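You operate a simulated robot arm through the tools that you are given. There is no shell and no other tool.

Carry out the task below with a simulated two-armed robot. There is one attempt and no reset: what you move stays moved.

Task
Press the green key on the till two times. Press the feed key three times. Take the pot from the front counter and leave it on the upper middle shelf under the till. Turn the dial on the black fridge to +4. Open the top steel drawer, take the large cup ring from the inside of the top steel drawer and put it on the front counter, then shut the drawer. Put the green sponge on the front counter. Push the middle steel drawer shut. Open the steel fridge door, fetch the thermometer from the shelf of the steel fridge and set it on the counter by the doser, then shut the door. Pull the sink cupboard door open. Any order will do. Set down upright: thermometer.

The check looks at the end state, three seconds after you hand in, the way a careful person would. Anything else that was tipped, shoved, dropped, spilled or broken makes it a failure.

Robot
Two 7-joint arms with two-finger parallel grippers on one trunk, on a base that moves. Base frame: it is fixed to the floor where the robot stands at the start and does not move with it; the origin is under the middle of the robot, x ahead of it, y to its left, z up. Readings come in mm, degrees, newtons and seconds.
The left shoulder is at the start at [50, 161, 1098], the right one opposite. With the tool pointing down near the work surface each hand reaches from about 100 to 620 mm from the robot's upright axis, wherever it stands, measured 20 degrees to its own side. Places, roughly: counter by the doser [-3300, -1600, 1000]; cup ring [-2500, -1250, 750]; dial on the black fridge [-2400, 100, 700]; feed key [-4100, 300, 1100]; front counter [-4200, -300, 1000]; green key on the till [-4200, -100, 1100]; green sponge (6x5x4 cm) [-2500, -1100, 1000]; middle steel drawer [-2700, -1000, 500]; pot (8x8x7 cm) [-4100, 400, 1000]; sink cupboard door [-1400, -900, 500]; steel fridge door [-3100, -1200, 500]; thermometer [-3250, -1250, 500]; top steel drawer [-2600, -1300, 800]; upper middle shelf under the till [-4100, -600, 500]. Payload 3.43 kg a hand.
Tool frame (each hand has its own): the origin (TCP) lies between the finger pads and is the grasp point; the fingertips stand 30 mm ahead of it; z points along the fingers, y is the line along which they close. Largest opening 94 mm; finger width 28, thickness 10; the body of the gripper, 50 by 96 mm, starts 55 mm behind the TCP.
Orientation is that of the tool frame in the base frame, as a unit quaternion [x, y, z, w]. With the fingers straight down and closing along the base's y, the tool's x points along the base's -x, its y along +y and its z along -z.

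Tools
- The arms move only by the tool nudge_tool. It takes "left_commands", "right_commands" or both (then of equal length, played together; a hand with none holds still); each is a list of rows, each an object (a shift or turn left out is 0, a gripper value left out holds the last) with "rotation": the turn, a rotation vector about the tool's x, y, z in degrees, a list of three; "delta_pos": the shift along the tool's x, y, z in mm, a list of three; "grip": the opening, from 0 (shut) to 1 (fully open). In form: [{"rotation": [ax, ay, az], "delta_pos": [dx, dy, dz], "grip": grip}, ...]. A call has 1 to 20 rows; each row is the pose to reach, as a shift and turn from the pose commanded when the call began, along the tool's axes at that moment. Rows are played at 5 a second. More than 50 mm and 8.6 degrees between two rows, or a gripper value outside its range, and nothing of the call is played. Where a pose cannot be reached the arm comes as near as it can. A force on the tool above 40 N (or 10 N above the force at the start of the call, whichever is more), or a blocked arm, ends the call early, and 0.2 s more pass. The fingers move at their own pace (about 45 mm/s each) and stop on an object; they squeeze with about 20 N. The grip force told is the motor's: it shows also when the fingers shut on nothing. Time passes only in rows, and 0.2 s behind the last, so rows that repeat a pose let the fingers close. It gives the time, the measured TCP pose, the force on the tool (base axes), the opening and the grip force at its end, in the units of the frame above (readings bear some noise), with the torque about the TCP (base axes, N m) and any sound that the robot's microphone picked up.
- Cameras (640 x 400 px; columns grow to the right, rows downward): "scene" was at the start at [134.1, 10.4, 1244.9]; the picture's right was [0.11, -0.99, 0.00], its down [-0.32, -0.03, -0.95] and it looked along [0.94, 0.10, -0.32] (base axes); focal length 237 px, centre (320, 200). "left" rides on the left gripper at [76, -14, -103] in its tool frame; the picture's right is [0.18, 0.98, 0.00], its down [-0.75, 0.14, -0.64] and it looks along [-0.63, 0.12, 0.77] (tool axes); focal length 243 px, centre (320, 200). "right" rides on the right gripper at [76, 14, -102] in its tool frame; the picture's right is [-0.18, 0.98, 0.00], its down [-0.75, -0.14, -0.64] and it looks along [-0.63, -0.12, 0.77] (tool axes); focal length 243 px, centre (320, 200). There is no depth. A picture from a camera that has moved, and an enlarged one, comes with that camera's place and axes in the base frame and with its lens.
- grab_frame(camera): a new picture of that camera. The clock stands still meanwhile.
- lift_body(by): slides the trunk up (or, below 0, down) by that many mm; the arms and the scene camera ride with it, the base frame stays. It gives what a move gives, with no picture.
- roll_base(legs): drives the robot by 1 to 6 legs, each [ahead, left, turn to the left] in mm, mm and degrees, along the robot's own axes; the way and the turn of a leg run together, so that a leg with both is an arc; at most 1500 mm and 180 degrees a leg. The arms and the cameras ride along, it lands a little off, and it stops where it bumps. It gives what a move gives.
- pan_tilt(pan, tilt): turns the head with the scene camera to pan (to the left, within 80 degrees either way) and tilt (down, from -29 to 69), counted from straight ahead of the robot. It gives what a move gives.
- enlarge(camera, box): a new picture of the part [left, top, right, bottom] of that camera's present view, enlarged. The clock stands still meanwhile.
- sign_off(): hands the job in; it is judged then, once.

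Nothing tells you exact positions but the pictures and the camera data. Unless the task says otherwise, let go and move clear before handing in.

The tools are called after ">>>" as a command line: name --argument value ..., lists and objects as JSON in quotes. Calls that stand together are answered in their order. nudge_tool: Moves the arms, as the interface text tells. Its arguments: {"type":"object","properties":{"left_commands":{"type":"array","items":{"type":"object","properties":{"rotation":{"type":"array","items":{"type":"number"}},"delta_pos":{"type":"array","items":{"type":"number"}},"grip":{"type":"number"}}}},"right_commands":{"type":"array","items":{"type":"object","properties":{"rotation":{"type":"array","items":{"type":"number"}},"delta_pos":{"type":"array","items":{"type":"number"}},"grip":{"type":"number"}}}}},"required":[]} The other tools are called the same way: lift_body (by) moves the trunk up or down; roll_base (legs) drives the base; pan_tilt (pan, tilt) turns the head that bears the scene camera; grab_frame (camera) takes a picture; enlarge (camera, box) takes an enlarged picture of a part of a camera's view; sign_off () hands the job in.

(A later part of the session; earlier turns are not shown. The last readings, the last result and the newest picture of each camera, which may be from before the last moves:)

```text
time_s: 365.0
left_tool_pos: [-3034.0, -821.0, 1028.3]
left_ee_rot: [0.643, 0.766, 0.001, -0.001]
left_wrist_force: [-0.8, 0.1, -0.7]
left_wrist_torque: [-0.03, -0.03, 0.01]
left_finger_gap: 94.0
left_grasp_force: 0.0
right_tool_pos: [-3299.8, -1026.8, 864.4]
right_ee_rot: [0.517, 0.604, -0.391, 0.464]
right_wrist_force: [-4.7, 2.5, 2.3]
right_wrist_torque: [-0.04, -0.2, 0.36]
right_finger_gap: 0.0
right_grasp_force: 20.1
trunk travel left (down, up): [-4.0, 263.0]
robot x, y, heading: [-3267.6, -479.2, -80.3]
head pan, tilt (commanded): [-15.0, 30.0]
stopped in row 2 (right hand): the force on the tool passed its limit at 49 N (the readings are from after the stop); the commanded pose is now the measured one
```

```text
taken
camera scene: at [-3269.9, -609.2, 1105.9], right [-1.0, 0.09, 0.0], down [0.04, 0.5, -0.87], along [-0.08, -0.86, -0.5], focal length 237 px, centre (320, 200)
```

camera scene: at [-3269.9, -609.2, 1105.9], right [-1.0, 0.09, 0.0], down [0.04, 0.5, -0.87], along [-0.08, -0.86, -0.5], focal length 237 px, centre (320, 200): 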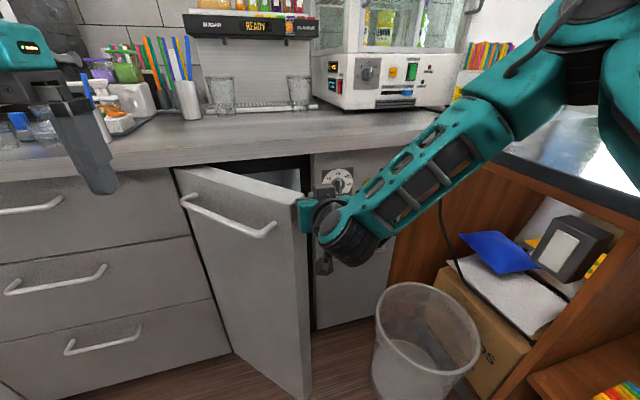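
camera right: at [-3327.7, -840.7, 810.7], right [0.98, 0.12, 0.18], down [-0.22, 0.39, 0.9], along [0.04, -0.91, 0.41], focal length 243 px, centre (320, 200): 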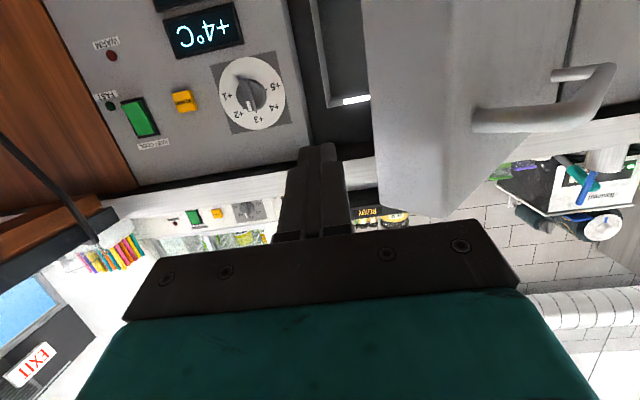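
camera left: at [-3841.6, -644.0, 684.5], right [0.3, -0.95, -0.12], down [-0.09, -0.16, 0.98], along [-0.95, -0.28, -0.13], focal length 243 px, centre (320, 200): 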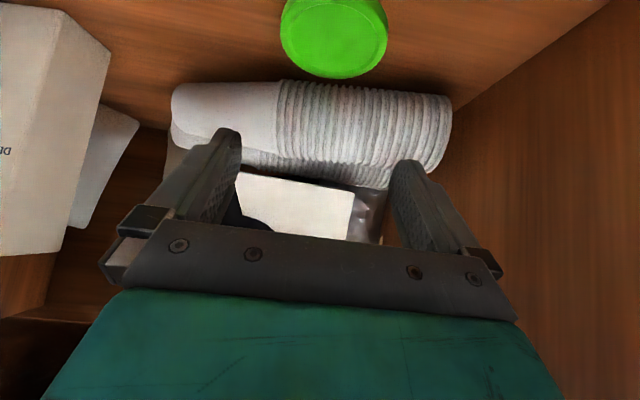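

The contact force tripped from moving too briskly. I'll push slower.

>>> nudge_tool --right_commands '[{"delta_pos": [0, 5, 0]}, {"delta_pos": [0, 10, 0]}, {"delta_pos": [0, 15, 0]}, {"delta_pos": [0, 20, 0]}, {"delta_pos": [0, 25, 0]}, {"delta_pos": [0, 30, 0]}, {"delta_pos": [0, 35, 0]}, {"delta_pos": [0, 40, 0]}, {"delta_pos": [0, 45, 0]}, {"delta_pos": [0, 50, 0]}, {"delta_pos": [0, 55, 0]}, {"delta_pos": [0, 60, 0]}]'

>>> grab_frame --camera "scene"

>>> grab_frame --camera "right"

```text
time_s: 365.5
left_tool_pos: [-3035.7, -820.7, 1029.0]
left_ee_rot: [0.645, 0.764, 0.002, 0.001]
left_wrist_force: [0.2, 0.3, 0.3]
left_wrist_torque: [0.01, 0.02, 0.0]
left_finger_gap: 94.0
left_grasp_force: 0.0
right_tool_pos: [-3298.3, -1026.0, 865.8]
right_ee_rot: [0.521, 0.6, -0.394, 0.462]
right_wrist_force: [-15.0, 9.2, 8.4]
right_wrist_torque: [0.17, -0.88, 1.22]
right_finger_gap: 0.1
right_grasp_force: 19.9
trunk travel left (down, up): [-4.0, 263.0]
robot x, y, heading: [-3271.1, -480.0, -80.2]
head pan, tilt (commanded): [-15.0, 30.0]
stopped in row 2 (right hand): the force on the tool passed its limit at 44 N (the readings are from after the stop); the commanded pose is now the measured one
```

```text
taken
camera scene: at [-3271.9, -607.7, 1106.1], right [-1.0, 0.09, 0.0], down [0.05, 0.5, -0.87], along [-0.08, -0.86, -0.5], focal length 237 px, centre (320, 200)
```

scene: 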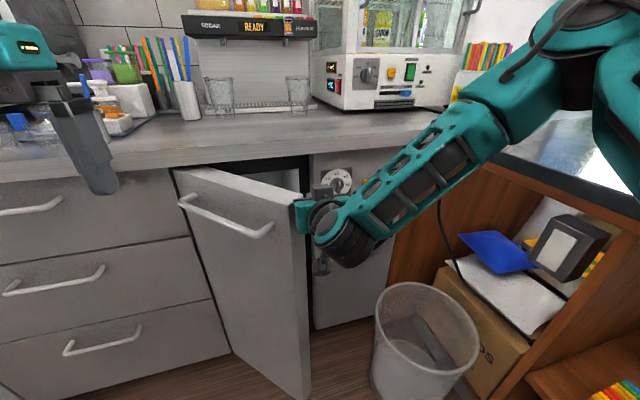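

```text
taken
camera right: at [-3300.3, -905.8, 818.7], right [0.98, 0.1, 0.19], down [-0.21, 0.4, 0.89], along [0.01, -0.91, 0.41], focal length 243 px, centre (320, 200)
```

right: 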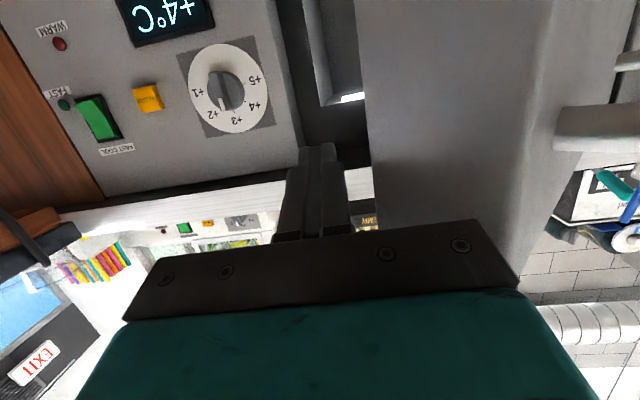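

The hand's body was wedged against the door's end face. I'll shift the base right so the whole hand is on the inner side, then sweep left with the base.

>>> roll_base --legs '[[0, -75, 0]]'

>>> nudge_tool --right_commands '[{"delta_pos": [-6, 0, 22]}, {"delta_pos": [-10, 0, 40]}, {"delta_pos": [-10, 0, 40]}]'

>>> grab_frame --camera "scene"

>>> grab_frame --camera "right"

```text
time_s: 366.8
left_tool_pos: [-3109.1, -835.9, 1028.5]
left_ee_rot: [0.645, 0.764, 0.002, -0.001]
left_wrist_force: [-0.3, -0.4, -0.3]
left_wrist_torque: [0.02, -0.01, 0.0]
left_finger_gap: 93.7
left_grasp_force: 0.1
right_tool_pos: [-3372.0, -1040.4, 864.1]
right_ee_rot: [0.52, 0.602, -0.394, 0.461]
right_wrist_force: [0.0, -0.6, -0.8]
right_wrist_torque: [-0.05, 0.01, 0.0]
right_finger_gap: 0.1
right_grasp_force: 20.5
trunk travel left (down, up): [-4.0, 263.0]
robot x, y, heading: [-3342.9, -492.4, -80.5]
head pan, tilt (commanded): [-15.0, 30.0]
```

```text
time_s: 367.6
left_tool_pos: [-3108.8, -835.4, 1029.4]
left_ee_rot: [0.645, 0.764, 0.002, -0.001]
left_wrist_force: [0.4, 0.3, 0.0]
left_wrist_torque: [0.01, 0.01, 0.01]
left_finger_gap: 94.1
left_grasp_force: 0.1
right_tool_pos: [-3364.5, -1080.9, 862.2]
right_ee_rot: [0.521, 0.602, -0.393, 0.461]
right_wrist_force: [-0.3, -0.6, -0.1]
right_wrist_torque: [-0.03, 0.01, -0.03]
right_finger_gap: 0.1
right_grasp_force: 20.6
trunk travel left (down, up): [-4.0, 263.0]
robot x, y, heading: [-3343.6, -495.2, -80.4]
head pan, tilt (commanded): [-15.0, 30.0]
```

```text
taken
camera scene: at [-3345.3, -622.1, 1105.8], right [-1.0, 0.09, 0.0], down [0.05, 0.5, -0.87], along [-0.08, -0.86, -0.5], focal length 237 px, centre (320, 200)
```

scene: 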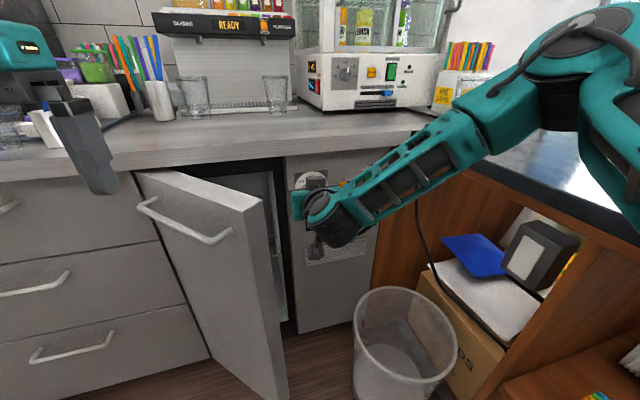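

```text
taken
camera right: at [-3367.3, -959.8, 816.2], right [0.98, 0.1, 0.18], down [-0.21, 0.39, 0.9], along [0.02, -0.92, 0.4], focal length 243 px, centre (320, 200)
```

right: 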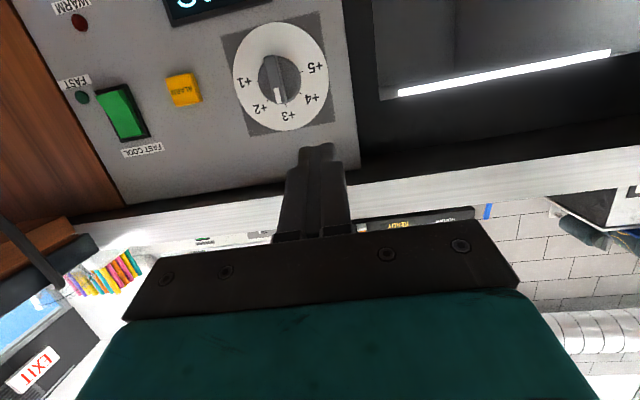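

The whole hand is now inside the opening. Sweep left with the base.

>>> roll_base --legs '[[0, 120, 0]]'

>>> grab_frame --camera "scene"

```text
time_s: 369.3
left_tool_pos: [-2992.9, -815.6, 1029.4]
left_ee_rot: [0.645, 0.764, 0.002, -0.001]
left_wrist_force: [-0.3, -0.3, -0.3]
left_wrist_torque: [0.01, 0.0, 0.0]
left_finger_gap: 93.9
left_grasp_force: 0.0
right_tool_pos: [-3247.7, -1059.6, 861.7]
right_ee_rot: [0.52, 0.602, -0.393, 0.461]
right_wrist_force: [0.3, -0.4, 0.1]
right_wrist_torque: [0.01, 0.03, 0.0]
right_finger_gap: 0.1
right_grasp_force: 20.1
trunk travel left (down, up): [-4.0, 263.0]
robot x, y, heading: [-3228.8, -472.6, -80.4]
head pan, tilt (commanded): [-15.0, 30.0]
```

```text
taken
camera scene: at [-3228.7, -602.1, 1105.8], right [-1.0, 0.09, 0.0], down [0.04, 0.5, -0.87], along [-0.08, -0.86, -0.5], focal length 237 px, centre (320, 200)
```

scene: 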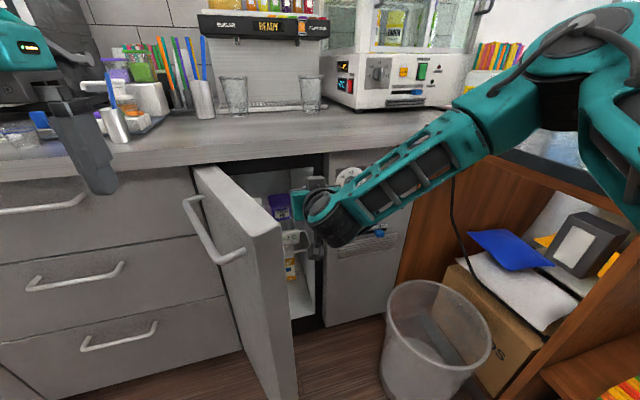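

It's swinging. Continue left.

>>> roll_base --legs '[[0, 130, 0]]'

>>> grab_frame --camera "scene"

```text
time_s: 371.1
left_tool_pos: [-2863.4, -792.1, 1028.3]
left_ee_rot: [0.644, 0.765, 0.002, -0.001]
left_wrist_force: [-0.1, 0.8, 0.3]
left_wrist_torque: [0.0, 0.0, -0.01]
left_finger_gap: 94.1
left_grasp_force: 0.1
right_tool_pos: [-3120.1, -1037.8, 861.6]
right_ee_rot: [0.52, 0.603, -0.392, 0.461]
right_wrist_force: [-0.3, -0.4, -0.6]
right_wrist_torque: [0.01, 0.01, -0.03]
right_finger_gap: 0.1
right_grasp_force: 20.1
trunk travel left (down, up): [-4.0, 263.0]
robot x, y, heading: [-3099.8, -452.8, -79.9]
head pan, tilt (commanded): [-15.0, 30.0]
```

```text
taken
camera scene: at [-3101.7, -580.0, 1105.8], right [-1.0, 0.09, 0.0], down [0.04, 0.5, -0.87], along [-0.08, -0.86, -0.5], focal length 237 px, centre (320, 200)
```

scene: 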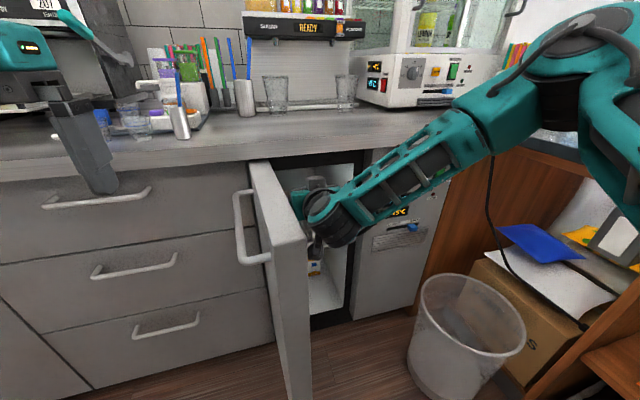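

Almost square. A little more, then withdraw the hand.

>>> roll_base --legs '[[0, 60, 0]]'

>>> roll_base --legs '[[0, -60, 0], [-60, -230, 0]]'

>>> pan_tilt --pan -5 --tilt 50

>>> grab_frame --camera "scene"

>>> grab_frame --camera "right"

```text
time_s: 372.3
left_tool_pos: [-2804.5, -781.5, 1027.6]
left_ee_rot: [0.645, 0.765, 0.001, 0.0]
left_wrist_force: [-0.6, -0.7, 1.2]
left_wrist_torque: [-0.04, 0.0, -0.03]
left_finger_gap: 94.0
left_grasp_force: 0.1
right_tool_pos: [-3059.7, -1026.8, 862.6]
right_ee_rot: [0.52, 0.603, -0.392, 0.461]
right_wrist_force: [-0.3, 0.3, -0.8]
right_wrist_torque: [-0.03, 0.02, 0.04]
right_finger_gap: 0.0
right_grasp_force: 19.4
trunk travel left (down, up): [-4.0, 263.0]
robot x, y, heading: [-3038.6, -439.6, -80.1]
head pan, tilt (commanded): [-15.0, 30.0]
```

```text
time_s: 375.7
left_tool_pos: [-3097.1, -771.2, 1027.9]
left_ee_rot: [0.645, 0.764, 0.002, -0.001]
left_wrist_force: [-0.1, 0.4, -0.8]
left_wrist_torque: [-0.01, -0.03, 0.01]
left_finger_gap: 94.0
left_grasp_force: 0.0
right_tool_pos: [-3351.6, -1015.4, 861.5]
right_ee_rot: [0.519, 0.603, -0.392, 0.462]
right_wrist_force: [0.5, -0.4, 0.0]
right_wrist_torque: [-0.02, 0.02, -0.02]
right_finger_gap: 0.0
right_grasp_force: 20.4
trunk travel left (down, up): [-4.0, 263.0]
robot x, y, heading: [-3334.2, -427.1, -80.1]
head pan, tilt (commanded): [-15.0, 30.0]
```

```text
time_s: 376.5
left_tool_pos: [-3096.7, -770.5, 1028.0]
left_ee_rot: [0.645, 0.765, 0.002, -0.001]
left_wrist_force: [-0.3, -0.3, -0.4]
left_wrist_torque: [0.0, 0.02, -0.01]
left_finger_gap: 94.0
left_grasp_force: 0.0
right_tool_pos: [-3353.0, -1015.0, 861.9]
right_ee_rot: [0.52, 0.602, -0.393, 0.461]
right_wrist_force: [0.1, -0.2, -0.1]
right_wrist_torque: [0.0, -0.06, 0.0]
right_finger_gap: 0.0
right_grasp_force: 19.4
trunk travel left (down, up): [-4.0, 263.0]
robot x, y, heading: [-3333.9, -429.7, -80.6]
head pan, tilt (commanded): [-5.0, 50.0]
```

```text
taken
camera scene: at [-3318.7, -544.1, 1076.3], right [-1.0, -0.08, 0.0], down [-0.06, 0.76, -0.64], along [0.05, -0.64, -0.77], focal length 237 px, centre (320, 200)
```

scene: 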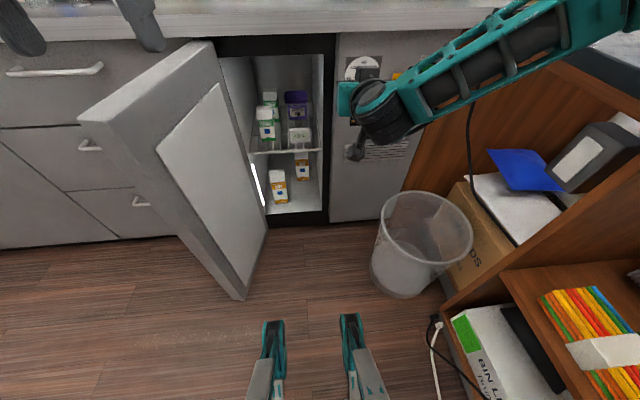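

```text
taken
camera right: at [-3354.5, -895.0, 816.2], right [0.98, 0.1, 0.18], down [-0.21, 0.39, 0.9], along [0.02, -0.92, 0.4], focal length 243 px, centre (320, 200)
```

right: 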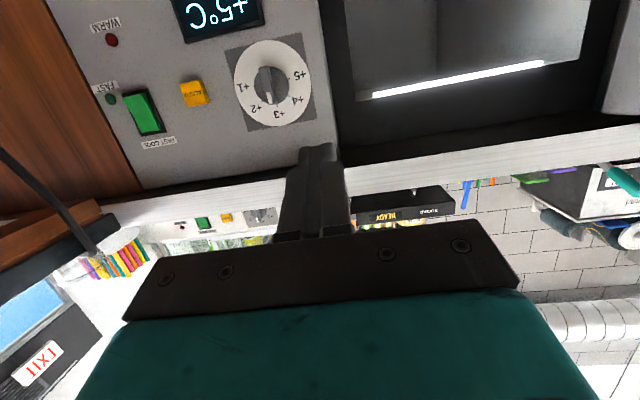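

The door stands wide open. I'll zoom into the fridge to find the thermometer.

>>> enlarge --camera "scene" --box '[210, 30, 350, 240]'

>>> lift_body --by 60

>>> pan_tilt --pan 10 --tilt 40

>>> grab_frame --camera "scene"

```text
1.90 times, centred on (280, 135) of scene
camera zoom: at [-3318.7, -544.1, 1076.3], right [-1.0, -0.08, 0.0], down [-0.06, 0.76, -0.64], along [0.05, -0.64, -0.77], focal length 452 px, centre (396, 324)
```

zoom: 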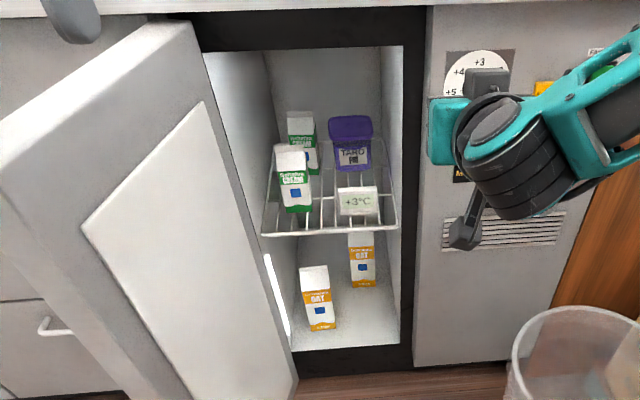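

```text
time_s: 377.5
left_tool_pos: [-3096.0, -770.6, 1088.8]
left_ee_rot: [0.645, 0.764, 0.002, -0.002]
left_wrist_force: [-0.2, -0.9, 0.0]
left_wrist_torque: [-0.03, 0.0, -0.03]
left_finger_gap: 93.8
left_grasp_force: 0.0
right_tool_pos: [-3352.0, -1014.8, 922.4]
right_ee_rot: [0.52, 0.603, -0.392, 0.461]
right_wrist_force: [0.7, 0.7, 0.4]
right_wrist_torque: [0.01, 0.01, 0.02]
right_finger_gap: 0.0
right_grasp_force: 20.3
trunk travel left (down, up): [-64.0, 203.0]
robot x, y, heading: [-3336.6, -430.4, -80.1]
head pan, tilt (commanded): [-5.0, 50.0]
```

```text
time_s: 378.3
left_tool_pos: [-3096.3, -768.8, 1086.6]
left_ee_rot: [0.645, 0.764, 0.001, -0.002]
left_wrist_force: [-0.4, -0.2, 0.0]
left_wrist_torque: [-0.03, -0.01, -0.02]
left_finger_gap: 93.8
left_grasp_force: 0.0
right_tool_pos: [-3351.4, -1015.0, 921.5]
right_ee_rot: [0.519, 0.603, -0.392, 0.461]
right_wrist_force: [0.4, 0.2, -0.1]
right_wrist_torque: [-0.02, 0.0, -0.02]
right_finger_gap: 0.0
right_grasp_force: 19.9
trunk travel left (down, up): [-64.0, 203.0]
robot x, y, heading: [-3332.3, -431.3, -80.1]
head pan, tilt (commanded): [10.0, 40.0]
```

```text
taken
camera scene: at [-3296.3, -547.3, 1150.4], right [-0.94, -0.34, 0.0], down [-0.22, 0.61, -0.77], along [0.26, -0.72, -0.64], focal length 237 px, centre (320, 200)
```

scene: 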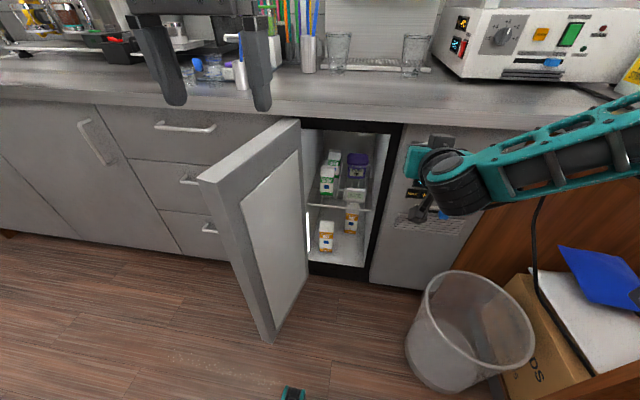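

The thermometer is the small white unit reading "+3°C" at the front right of the wire shelf. I'll zoom from this second viewpoint to triangulate it.

>>> enlarge --camera "scene" --box '[290, 110, 410, 280]'

>>> enlarge --camera "scene" --box '[310, 140, 390, 220]'

```text
2.35 times, centred on (350, 195) of scene
camera zoom: at [-3296.3, -547.3, 1150.4], right [-0.94, -0.34, 0.0], down [-0.22, 0.61, -0.77], along [0.26, -0.72, -0.64], focal length 558 px, centre (249, 212)
```

zoom: 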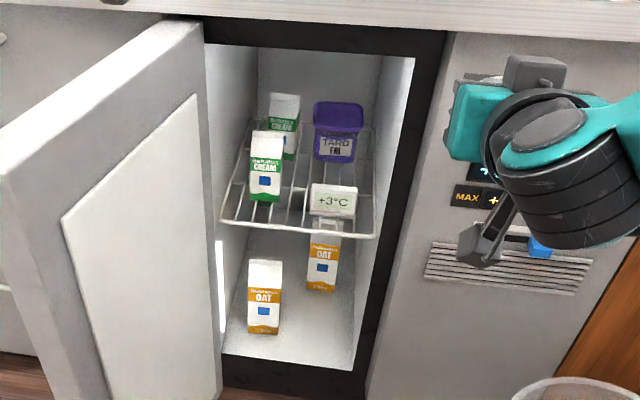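

```text
5.00 times, centred on (350, 180) of scene
camera zoom: at [-3296.3, -547.3, 1150.4], right [-0.94, -0.34, 0.0], down [-0.22, 0.61, -0.77], along [0.26, -0.72, -0.64], focal length 1186 px, centre (170, 300)
```

zoom: 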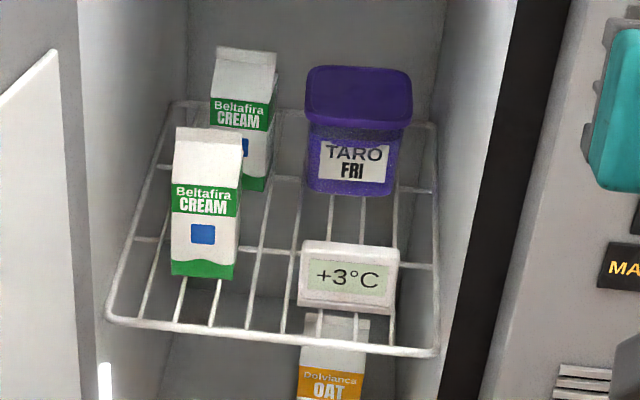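

I need a better depth estimate: I'll bring the right hand down in front of the opening at 45° pitch so its camera looks level into the fridge.

>>> nudge_tool --right_commands '[{"delta_pos": [12, 10, -45]}, {"delta_pos": [26, 20, -92]}, {"delta_pos": [60, 40, -85], "rotation": [0, 6, 0]}, {"delta_pos": [95, 60, -78], "rotation": [0, 12, 0]}, {"delta_pos": [130, 80, -70], "rotation": [0, 18, 0]}, {"delta_pos": [165, 100, -62], "rotation": [0, 24, 0]}, {"delta_pos": [205, 110, -52], "rotation": [0, 30, 0]}, {"delta_pos": [238, 110, -40], "rotation": [0, 30, 0]}, {"delta_pos": [238, 110, -40], "rotation": [0, 30, 0]}]'

>>> lift_body --by -60

>>> grab_frame --camera "right"

>>> grab_frame --camera "scene"

```text
time_s: 380.3
left_tool_pos: [-3097.4, -770.5, 1087.8]
left_ee_rot: [0.645, 0.764, 0.002, -0.001]
left_wrist_force: [0.3, 0.0, -0.3]
left_wrist_torque: [0.03, -0.03, 0.05]
left_finger_gap: 94.1
left_grasp_force: 0.0
right_tool_pos: [-3257.9, -900.6, 704.7]
right_ee_rot: [0.603, 0.702, -0.244, 0.289]
right_wrist_force: [0.2, 1.5, 0.6]
right_wrist_torque: [0.0, -0.04, 0.01]
right_finger_gap: 0.0
right_grasp_force: 19.8
trunk travel left (down, up): [-64.0, 203.0]
robot x, y, heading: [-3335.8, -428.5, -80.2]
head pan, tilt (commanded): [10.0, 40.0]
```

```text
time_s: 381.3
left_tool_pos: [-3095.7, -770.0, 1027.9]
left_ee_rot: [0.644, 0.765, 0.002, 0.0]
left_wrist_force: [-0.4, -0.8, 0.1]
left_wrist_torque: [0.03, -0.03, -0.03]
left_finger_gap: 93.6
left_grasp_force: 0.1
right_tool_pos: [-3258.8, -901.1, 644.7]
right_ee_rot: [0.603, 0.702, -0.245, 0.29]
right_wrist_force: [0.8, 0.3, -0.1]
right_wrist_torque: [-0.01, 0.0, 0.04]
right_finger_gap: 0.0
right_grasp_force: 20.0
trunk travel left (down, up): [-4.0, 263.0]
robot x, y, heading: [-3333.9, -428.1, -80.4]
head pan, tilt (commanded): [10.0, 40.0]
```

```text
taken
camera right: at [-3262.1, -773.6, 664.2], right [0.99, 0.02, 0.14], down [-0.13, -0.11, 0.99], along [0.03, -0.99, -0.1], focal length 243 px, centre (320, 200)
```

right: 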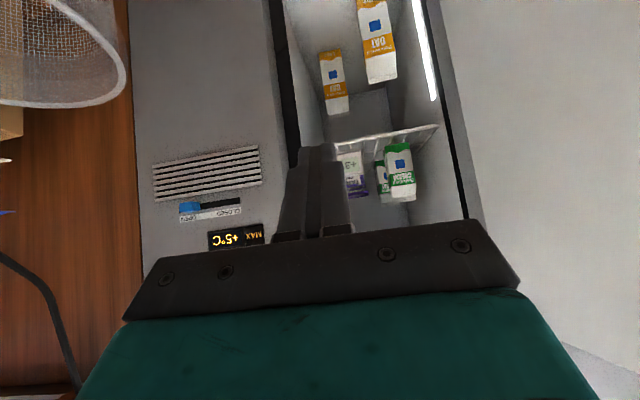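

```text
taken
camera scene: at [-3296.3, -547.2, 1090.4], right [-0.94, -0.34, 0.0], down [-0.22, 0.6, -0.77], along [0.26, -0.72, -0.64], focal length 237 px, centre (320, 200)
```

scene: 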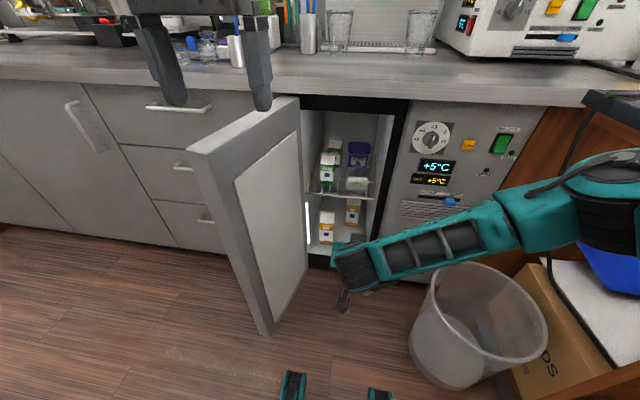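

The wrist camera now looks into the fridge; the thermometer is partly behind the fingers. Zoom.

>>> enlarge --camera "right" --box '[290, 80, 450, 220]'

>>> enlarge --camera "scene" --box '[290, 90, 410, 280]'

```text
2.86 times, centred on (370, 150) of right
camera zoom: at [-3262.1, -773.6, 664.2], right [0.99, 0.02, 0.14], down [-0.13, -0.11, 0.99], along [0.03, -0.99, -0.1], focal length 693 px, centre (177, 343)
```

zoom: 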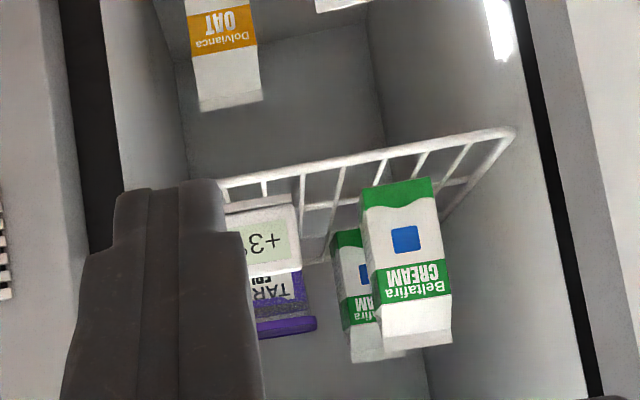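

```text
2.11 times, centred on (350, 185) of scene
camera zoom: at [-3296.3, -547.2, 1090.4], right [-0.94, -0.34, 0.0], down [-0.22, 0.6, -0.77], along [0.26, -0.72, -0.64], focal length 499 px, centre (257, 232)
```

zoom: 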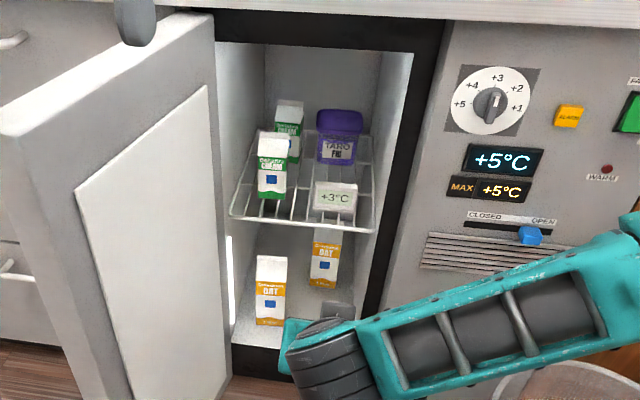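

Triangulated: thermometer's left front foot at about (-3144, -1274, 524), so it's ~95 mm inside the opening. I'll open the right hand and move closer, staying clear of the open door, to measure its width.

>>> roll_base --legs '[[90, 45, 0]]'

>>> nudge_tool --right_commands '[{"delta_pos": [0, -12, 0], "grip": 1}, {"delta_pos": [0, -25, 0], "grip": 1}, {"delta_pos": [0, -38, 0], "grip": 1}, {"delta_pos": [0, -38, 0], "grip": 1}, {"delta_pos": [0, -38, 0], "grip": 1}]'

>>> grab_frame --camera "right"

>>> enlarge --camera "right" --box '[240, 60, 440, 220]'

>>> grab_frame --camera "scene"

```text
time_s: 382.4
left_tool_pos: [-3037.3, -851.2, 1027.9]
left_ee_rot: [0.645, 0.764, 0.002, 0.0]
left_wrist_force: [1.1, -0.5, 0.4]
left_wrist_torque: [0.0, 0.01, 0.0]
left_finger_gap: 93.9
left_grasp_force: 0.1
right_tool_pos: [-3199.2, -981.3, 644.4]
right_ee_rot: [0.604, 0.701, -0.244, 0.289]
right_wrist_force: [-0.5, 0.2, 1.0]
right_wrist_torque: [0.02, -0.03, 0.03]
right_finger_gap: 0.0
right_grasp_force: 19.8
trunk travel left (down, up): [-4.0, 263.0]
robot x, y, heading: [-3273.8, -508.0, -80.2]
head pan, tilt (commanded): [10.0, 40.0]
```

```text
time_s: 383.6
left_tool_pos: [-3037.1, -852.5, 1029.1]
left_ee_rot: [0.645, 0.764, 0.002, -0.002]
left_wrist_force: [0.6, 0.8, 0.0]
left_wrist_torque: [-0.01, 0.0, 0.0]
left_finger_gap: 93.7
left_grasp_force: 0.0
right_tool_pos: [-3236.3, -986.5, 643.2]
right_ee_rot: [0.604, 0.701, -0.245, 0.289]
right_wrist_force: [0.6, 0.0, -0.6]
right_wrist_torque: [-0.04, 0.0, 0.01]
right_finger_gap: 94.0
right_grasp_force: 0.0
trunk travel left (down, up): [-4.0, 263.0]
robot x, y, heading: [-3274.5, -511.7, -80.3]
head pan, tilt (commanded): [10.0, 40.0]
```

```text
taken
camera right: at [-3240.1, -860.9, 663.1], right [0.99, 0.02, 0.14], down [-0.13, -0.11, 0.99], along [0.03, -0.99, -0.1], focal length 243 px, centre (320, 200)
```

right: 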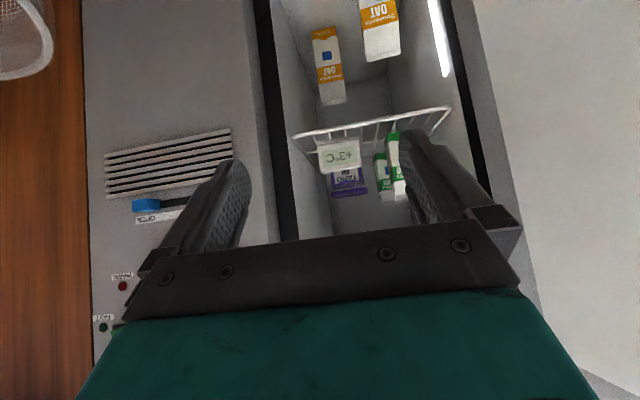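

```text
2.50 times, centred on (340, 140) of right
camera zoom: at [-3240.1, -860.9, 663.1], right [0.99, 0.02, 0.14], down [-0.13, -0.11, 0.99], along [0.03, -0.99, -0.1], focal length 606 px, centre (270, 350)
```

zoom: 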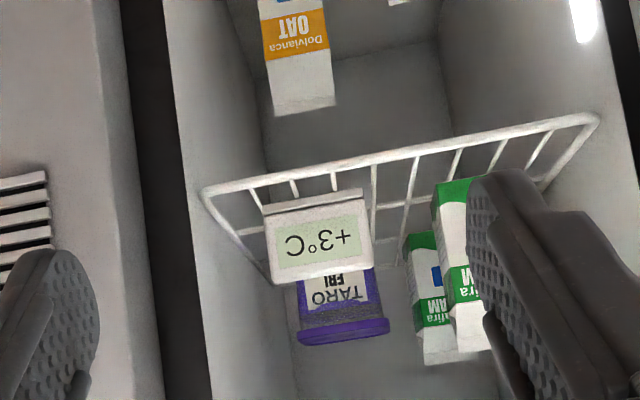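

```text
taken
camera scene: at [-3236.7, -628.6, 1090.4], right [-0.94, -0.34, 0.0], down [-0.22, 0.6, -0.77], along [0.26, -0.72, -0.64], focal length 237 px, centre (320, 200)
```

scene: 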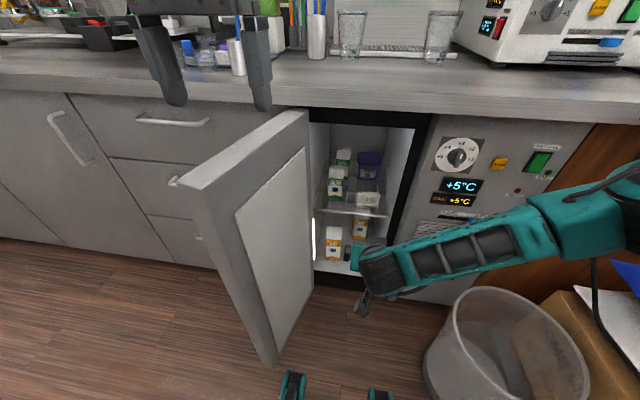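

Thermometer: ~72 mm wide, 55 mm tall, front face at y≈-1275, centred at x≈-3184, standing at z≈518. I'll drive ahead ~108 mm and move to a pre-grasp pose 100 mm up-back along the tool axis.

>>> roll_base --legs '[[108, 0, 0]]'

>>> grab_frame --camera "right"

>>> grab_frame --camera "scene"

```text
time_s: 384.8
left_tool_pos: [-3016.6, -955.7, 1028.4]
left_ee_rot: [0.643, 0.766, 0.001, -0.001]
left_wrist_force: [-0.1, -0.1, -1.0]
left_wrist_torque: [0.0, 0.01, -0.01]
left_finger_gap: 94.1
left_grasp_force: 0.0
right_tool_pos: [-3216.4, -1092.0, 642.6]
right_ee_rot: [0.602, 0.703, -0.244, 0.289]
right_wrist_force: [-0.5, -0.4, -0.4]
right_wrist_torque: [-0.01, -0.02, 0.02]
right_finger_gap: 94.2
right_grasp_force: 0.1
trunk travel left (down, up): [-4.0, 263.0]
robot x, y, heading: [-3256.5, -613.3, -79.8]
head pan, tilt (commanded): [10.0, 40.0]
```

```text
taken
camera right: at [-3220.1, -965.4, 663.1], right [0.99, 0.02, 0.14], down [-0.13, -0.11, 0.99], along [0.04, -0.99, -0.1], focal length 243 px, centre (320, 200)
```

right: 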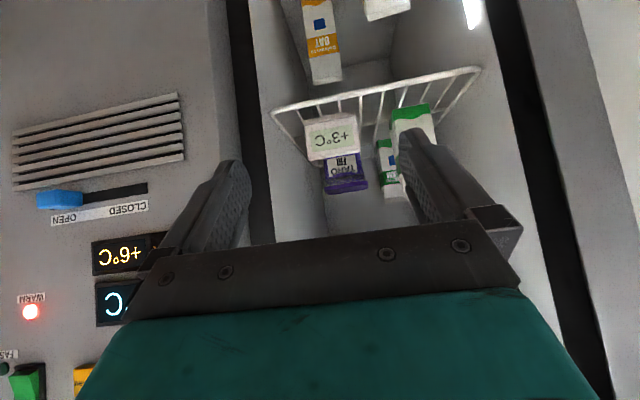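

```text
taken
camera scene: at [-3217.8, -733.2, 1090.4], right [-0.94, -0.34, 0.0], down [-0.22, 0.6, -0.77], along [0.26, -0.72, -0.64], focal length 237 px, centre (320, 200)
```

scene: 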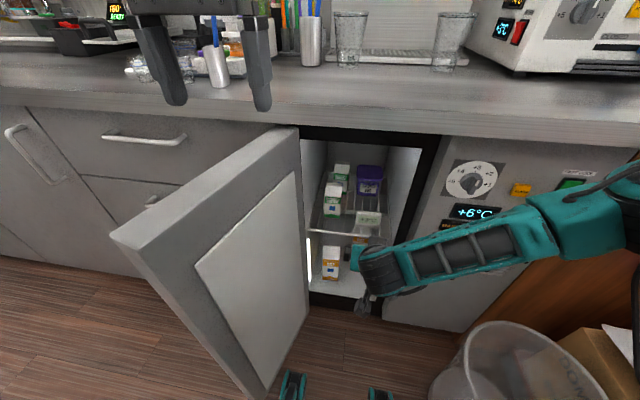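

Move to the pre-grasp pose.

>>> nudge_tool --right_commands '[{"delta_pos": [-27, 1.5, 33]}, {"delta_pos": [-54, 3, 66]}, {"delta_pos": [-81, 4.4, 99]}, {"delta_pos": [-81, 4.4, 99]}]'

>>> grab_frame --camera "right"

>>> enlarge --camera "right" --box '[220, 40, 440, 210]'

```text
time_s: 385.8
left_tool_pos: [-3017.5, -954.0, 1028.4]
left_ee_rot: [0.643, 0.766, 0.002, -0.001]
left_wrist_force: [-0.2, 0.0, 0.5]
left_wrist_torque: [0.0, -0.01, -0.02]
left_finger_gap: 94.2
left_grasp_force: 0.1
right_tool_pos: [-3189.9, -1213.5, 631.7]
right_ee_rot: [0.602, 0.703, -0.244, 0.29]
right_wrist_force: [-0.8, -0.3, -0.7]
right_wrist_torque: [0.01, 0.02, 0.01]
right_finger_gap: 93.9
right_grasp_force: 0.1
trunk travel left (down, up): [-4.0, 263.0]
robot x, y, heading: [-3255.9, -616.2, -80.0]
head pan, tilt (commanded): [10.0, 40.0]
```

```text
taken
camera right: at [-3192.8, -1087.5, 650.4], right [0.99, 0.02, 0.14], down [-0.13, -0.11, 0.99], along [0.04, -0.99, -0.11], focal length 243 px, centre (320, 200)
```

right: 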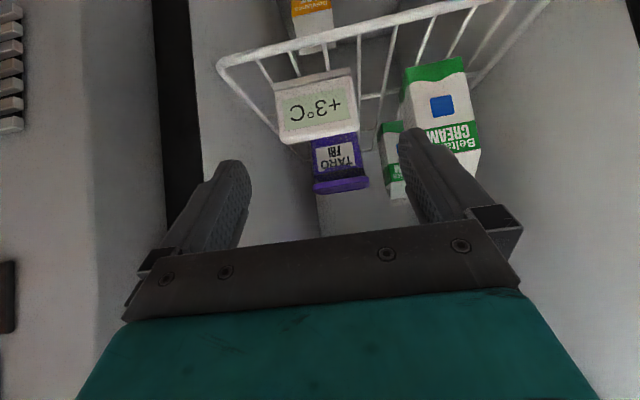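

```text
2.35 times, centred on (330, 125) of right
camera zoom: at [-3192.8, -1087.5, 650.4], right [0.99, 0.02, 0.14], down [-0.13, -0.11, 0.99], along [0.04, -0.99, -0.11], focal length 571 px, centre (296, 376)
```

zoom: 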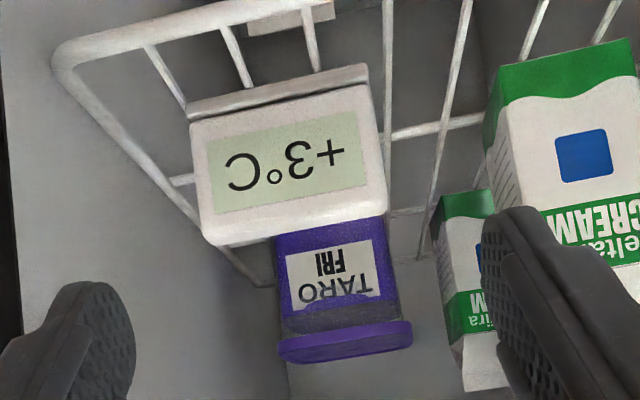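

Let me refine the thermometer's depth with another scene-camera zoom from here.

>>> enlarge --camera "scene" --box '[310, 150, 420, 280]'

>>> pan_tilt --pan 5 --tilt 45

>>> enlarge --camera "scene" --box '[280, 110, 400, 250]'

```text
3.08 times, centred on (365, 215) of scene
camera zoom: at [-3217.8, -733.2, 1090.4], right [-0.94, -0.34, 0.0], down [-0.22, 0.6, -0.77], along [0.26, -0.72, -0.64], focal length 730 px, centre (182, 154)
```

zoom: 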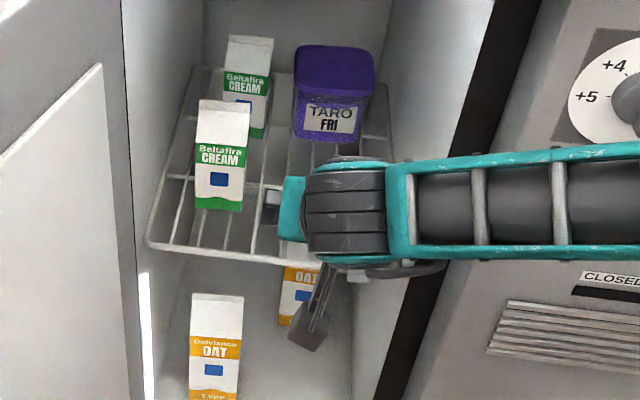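

```text
time_s: 386.5
left_tool_pos: [-3016.5, -954.7, 1027.8]
left_ee_rot: [0.643, 0.766, 0.002, 0.0]
left_wrist_force: [-0.4, -0.1, -0.9]
left_wrist_torque: [-0.04, 0.03, 0.02]
left_finger_gap: 93.7
left_grasp_force: 0.1
right_tool_pos: [-3188.8, -1214.5, 630.9]
right_ee_rot: [0.602, 0.703, -0.244, 0.29]
right_wrist_force: [-0.2, -0.1, -0.4]
right_wrist_torque: [0.04, -0.02, 0.01]
right_finger_gap: 93.9
right_grasp_force: 0.0
trunk travel left (down, up): [-4.0, 263.0]
robot x, y, heading: [-3256.5, -615.8, -79.8]
head pan, tilt (commanded): [5.0, 45.0]
```

```text
2.86 times, centred on (340, 180) of scene
camera zoom: at [-3225.8, -731.8, 1083.2], right [-0.97, -0.26, 0.0], down [-0.18, 0.68, -0.71], along [0.18, -0.68, -0.71], focal length 678 px, centre (263, 257)
```

zoom: 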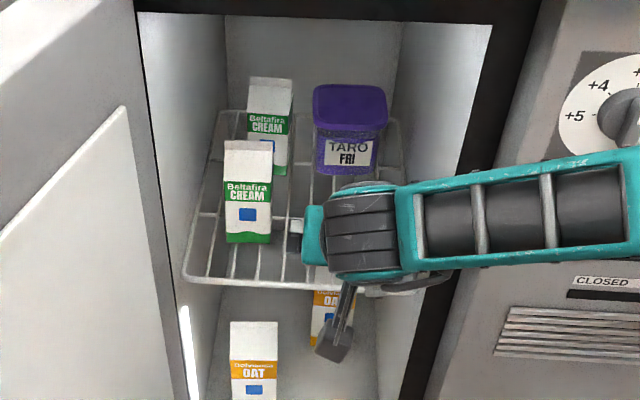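

The hand hides it from above. I'll raise the hand 90 mm for a second close-range wrist view to triangulate precisely.

>>> nudge_tool --right_commands '[{"delta_pos": [-32, 0, -32]}, {"delta_pos": [-64, 0, -64]}, {"delta_pos": [-64, 0, -64]}]'

>>> enlarge --camera "right" --box '[220, 0, 440, 170]'

```text
time_s: 387.3
left_tool_pos: [-3017.4, -955.0, 1028.4]
left_ee_rot: [0.643, 0.766, 0.002, -0.001]
left_wrist_force: [0.0, 0.0, 0.3]
left_wrist_torque: [0.01, 0.03, -0.02]
left_finger_gap: 93.9
left_grasp_force: 0.1
right_tool_pos: [-3189.0, -1215.5, 723.0]
right_ee_rot: [0.602, 0.703, -0.244, 0.29]
right_wrist_force: [0.7, -0.1, -0.4]
right_wrist_torque: [0.01, -0.04, -0.02]
right_finger_gap: 94.0
right_grasp_force: 0.2
trunk travel left (down, up): [-4.0, 263.0]
robot x, y, heading: [-3255.8, -614.6, -80.0]
head pan, tilt (commanded): [5.0, 45.0]
```

```text
2.35 times, centred on (330, 85) of right
camera zoom: at [-3193.6, -1088.2, 743.1], right [0.99, 0.02, 0.14], down [-0.13, -0.11, 0.99], along [0.04, -0.99, -0.11], focal length 571 px, centre (296, 471)
```

zoom: 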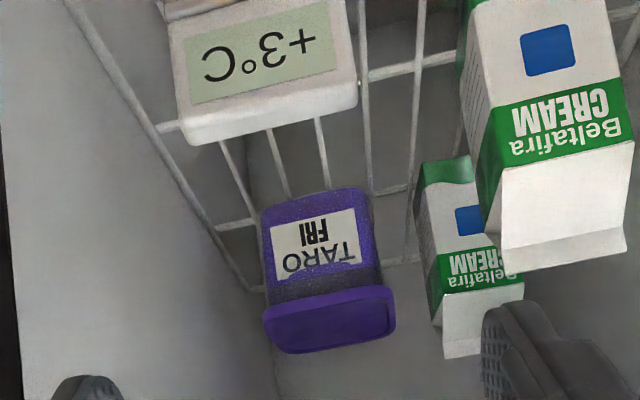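

Now a consistent fix: the thermometer's display plane is at N≈-739 (deeper than first thought), base at z≈506, width ≈78 mm, centre at about (-3175, -1319). I'll go 40 mm further ahead and lower to the pre-grasp pose.

>>> roll_base --legs '[[40, 0, 0]]'

>>> nudge_tool --right_commands '[{"delta_pos": [26, -1, 27]}, {"delta_pos": [52, -2, 54]}, {"delta_pos": [76.7, -3.3, 80]}, {"delta_pos": [76.7, -3.3, 80]}]'

>>> grab_frame --camera "right"

```text
time_s: 388.2
left_tool_pos: [-3011.4, -995.5, 1029.0]
left_ee_rot: [0.644, 0.765, 0.002, -0.001]
left_wrist_force: [1.0, 0.8, 0.5]
left_wrist_torque: [-0.01, 0.0, -0.01]
left_finger_gap: 94.1
left_grasp_force: 0.1
right_tool_pos: [-3181.8, -1254.9, 722.3]
right_ee_rot: [0.602, 0.703, -0.244, 0.29]
right_wrist_force: [0.5, -0.7, -1.1]
right_wrist_torque: [0.01, 0.01, -0.01]
right_finger_gap: 94.0
right_grasp_force: 0.0
trunk travel left (down, up): [-4.0, 263.0]
robot x, y, heading: [-3249.4, -652.2, -80.2]
head pan, tilt (commanded): [5.0, 45.0]
```

```text
time_s: 389.2
left_tool_pos: [-3010.5, -994.8, 1028.5]
left_ee_rot: [0.644, 0.765, 0.002, 0.0]
left_wrist_force: [0.7, -0.7, -1.0]
left_wrist_torque: [-0.02, -0.01, 0.0]
left_finger_gap: 94.3
left_grasp_force: 0.1
right_tool_pos: [-3183.6, -1257.2, 612.9]
right_ee_rot: [0.602, 0.703, -0.243, 0.29]
right_wrist_force: [-0.4, 0.0, 1.5]
right_wrist_torque: [-0.01, 0.02, 0.01]
right_finger_gap: 93.8
right_grasp_force: 0.0
trunk travel left (down, up): [-4.0, 263.0]
robot x, y, heading: [-3250.0, -652.0, -80.2]
head pan, tilt (commanded): [5.0, 45.0]
```

```text
taken
camera right: at [-3188.7, -1129.4, 632.0], right [0.99, 0.02, 0.14], down [-0.13, -0.11, 0.99], along [0.04, -0.99, -0.1], focal length 243 px, centre (320, 200)
```

right: 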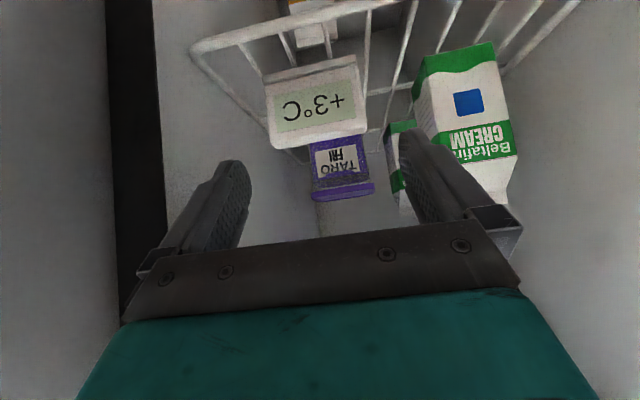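

Centred with clearance on both sides. Advance along the tool axis.

>>> nudge_tool --right_commands '[{"delta_pos": [0, 0, 25]}, {"delta_pos": [0, 0, 50]}, {"delta_pos": [0, 0, 72]}, {"delta_pos": [0, 0, 72]}]'

>>> grab_frame --camera "right"

```text
time_s: 390.2
left_tool_pos: [-3010.2, -995.5, 1028.9]
left_ee_rot: [0.643, 0.766, 0.002, -0.001]
left_wrist_force: [0.2, 0.2, 0.0]
left_wrist_torque: [0.02, -0.02, 0.01]
left_finger_gap: 93.9
left_grasp_force: 0.1
right_tool_pos: [-3175.5, -1304.7, 560.2]
right_ee_rot: [0.602, 0.703, -0.244, 0.29]
right_wrist_force: [-0.6, 0.2, -0.7]
right_wrist_torque: [-0.04, 0.02, 0.0]
right_finger_gap: 93.9
right_grasp_force: 0.1
trunk travel left (down, up): [-4.0, 263.0]
robot x, y, heading: [-3249.6, -653.2, -79.8]
head pan, tilt (commanded): [5.0, 45.0]
```

```text
taken
camera right: at [-3180.5, -1178.5, 580.1], right [0.99, 0.02, 0.14], down [-0.13, -0.11, 0.99], along [0.04, -0.99, -0.11], focal length 243 px, centre (320, 200)
```

right: 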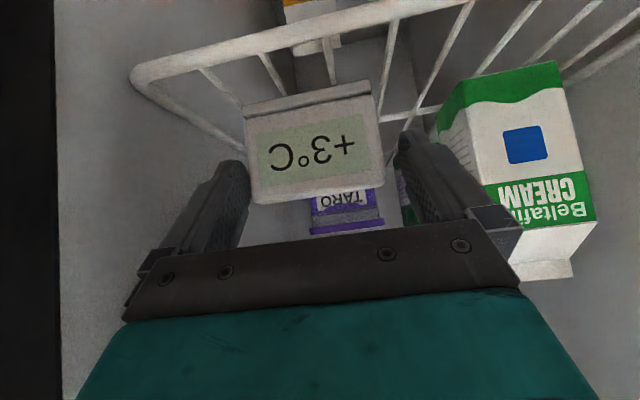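

Nearly there; 18 mm more, then close.

>>> nudge_tool --right_commands '[{"delta_pos": [0, -1, 9]}, {"delta_pos": [0, -2, 18]}, {"delta_pos": [0, -2, 18]}]'

>>> nudge_tool --right_commands '[{"grip": 0.92}, {"grip": 0.85}, {"grip": 0.78}, {"grip": 0.7}, {"grip": 0.7}, {"grip": 0.7}]'

>>> grab_frame --camera "right"

```text
time_s: 391.0
left_tool_pos: [-3010.1, -994.8, 1028.2]
left_ee_rot: [0.643, 0.766, 0.002, 0.0]
left_wrist_force: [-0.2, -0.7, 0.1]
left_wrist_torque: [0.02, 0.01, 0.0]
left_finger_gap: 93.9
left_grasp_force: 0.1
right_tool_pos: [-3176.3, -1317.8, 548.7]
right_ee_rot: [0.603, 0.703, -0.243, 0.289]
right_wrist_force: [-0.2, 0.3, 0.5]
right_wrist_torque: [-0.01, -0.02, -0.01]
right_finger_gap: 94.0
right_grasp_force: 0.0
trunk travel left (down, up): [-4.0, 263.0]
robot x, y, heading: [-3249.1, -650.8, -79.8]
head pan, tilt (commanded): [5.0, 45.0]
```

```text
time_s: 392.4
left_tool_pos: [-3011.2, -994.6, 1029.3]
left_ee_rot: [0.643, 0.766, 0.002, -0.001]
left_wrist_force: [0.5, 0.4, 0.2]
left_wrist_torque: [0.0, 0.0, 0.02]
left_finger_gap: 94.0
left_grasp_force: 0.1
right_tool_pos: [-3177.3, -1318.8, 548.1]
right_ee_rot: [0.602, 0.703, -0.244, 0.29]
right_wrist_force: [-0.8, -0.7, -0.3]
right_wrist_torque: [-0.02, -0.04, 0.0]
right_finger_gap: 83.7
right_grasp_force: 19.5
trunk travel left (down, up): [-4.0, 263.0]
robot x, y, heading: [-3248.1, -655.3, -80.0]
head pan, tilt (commanded): [5.0, 45.0]
```

```text
taken
camera right: at [-3180.8, -1191.7, 568.1], right [0.99, 0.02, 0.14], down [-0.13, -0.11, 0.99], along [0.04, -0.99, -0.1], focal length 243 px, centre (320, 200)
```

right: 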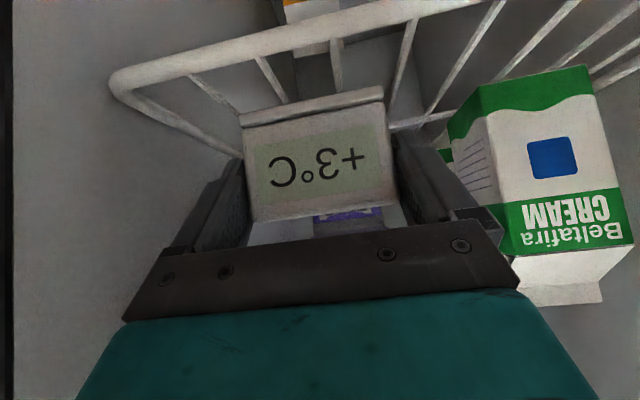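

Gripped at 84 mm. Lift slightly and check.

>>> nudge_tool --right_commands '[{"delta_pos": [-6, 0, -6]}, {"delta_pos": [-14, 0, -14]}, {"delta_pos": [-25, 0, -25]}, {"delta_pos": [-25, 0, -25]}]'

>>> grab_frame --camera "right"

```text
time_s: 393.4
left_tool_pos: [-3011.2, -995.3, 1028.5]
left_ee_rot: [0.643, 0.765, 0.002, 0.0]
left_wrist_force: [0.8, 0.3, -0.5]
left_wrist_torque: [0.01, 0.0, 0.02]
left_finger_gap: 93.9
left_grasp_force: 0.0
right_tool_pos: [-3176.9, -1316.9, 584.0]
right_ee_rot: [0.602, 0.703, -0.244, 0.29]
right_wrist_force: [0.2, 0.5, -0.7]
right_wrist_torque: [-0.02, -0.04, 0.03]
right_finger_gap: 83.6
right_grasp_force: 20.4
trunk travel left (down, up): [-4.0, 263.0]
robot x, y, heading: [-3248.2, -650.4, -80.1]
head pan, tilt (commanded): [5.0, 45.0]
```

```text
taken
camera right: at [-3182.0, -1190.9, 604.6], right [0.99, 0.02, 0.14], down [-0.13, -0.11, 0.99], along [0.04, -0.99, -0.1], focal length 243 px, centre (320, 200)
```

right: 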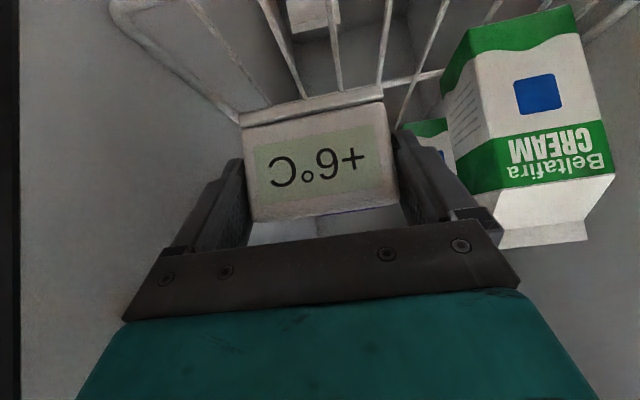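

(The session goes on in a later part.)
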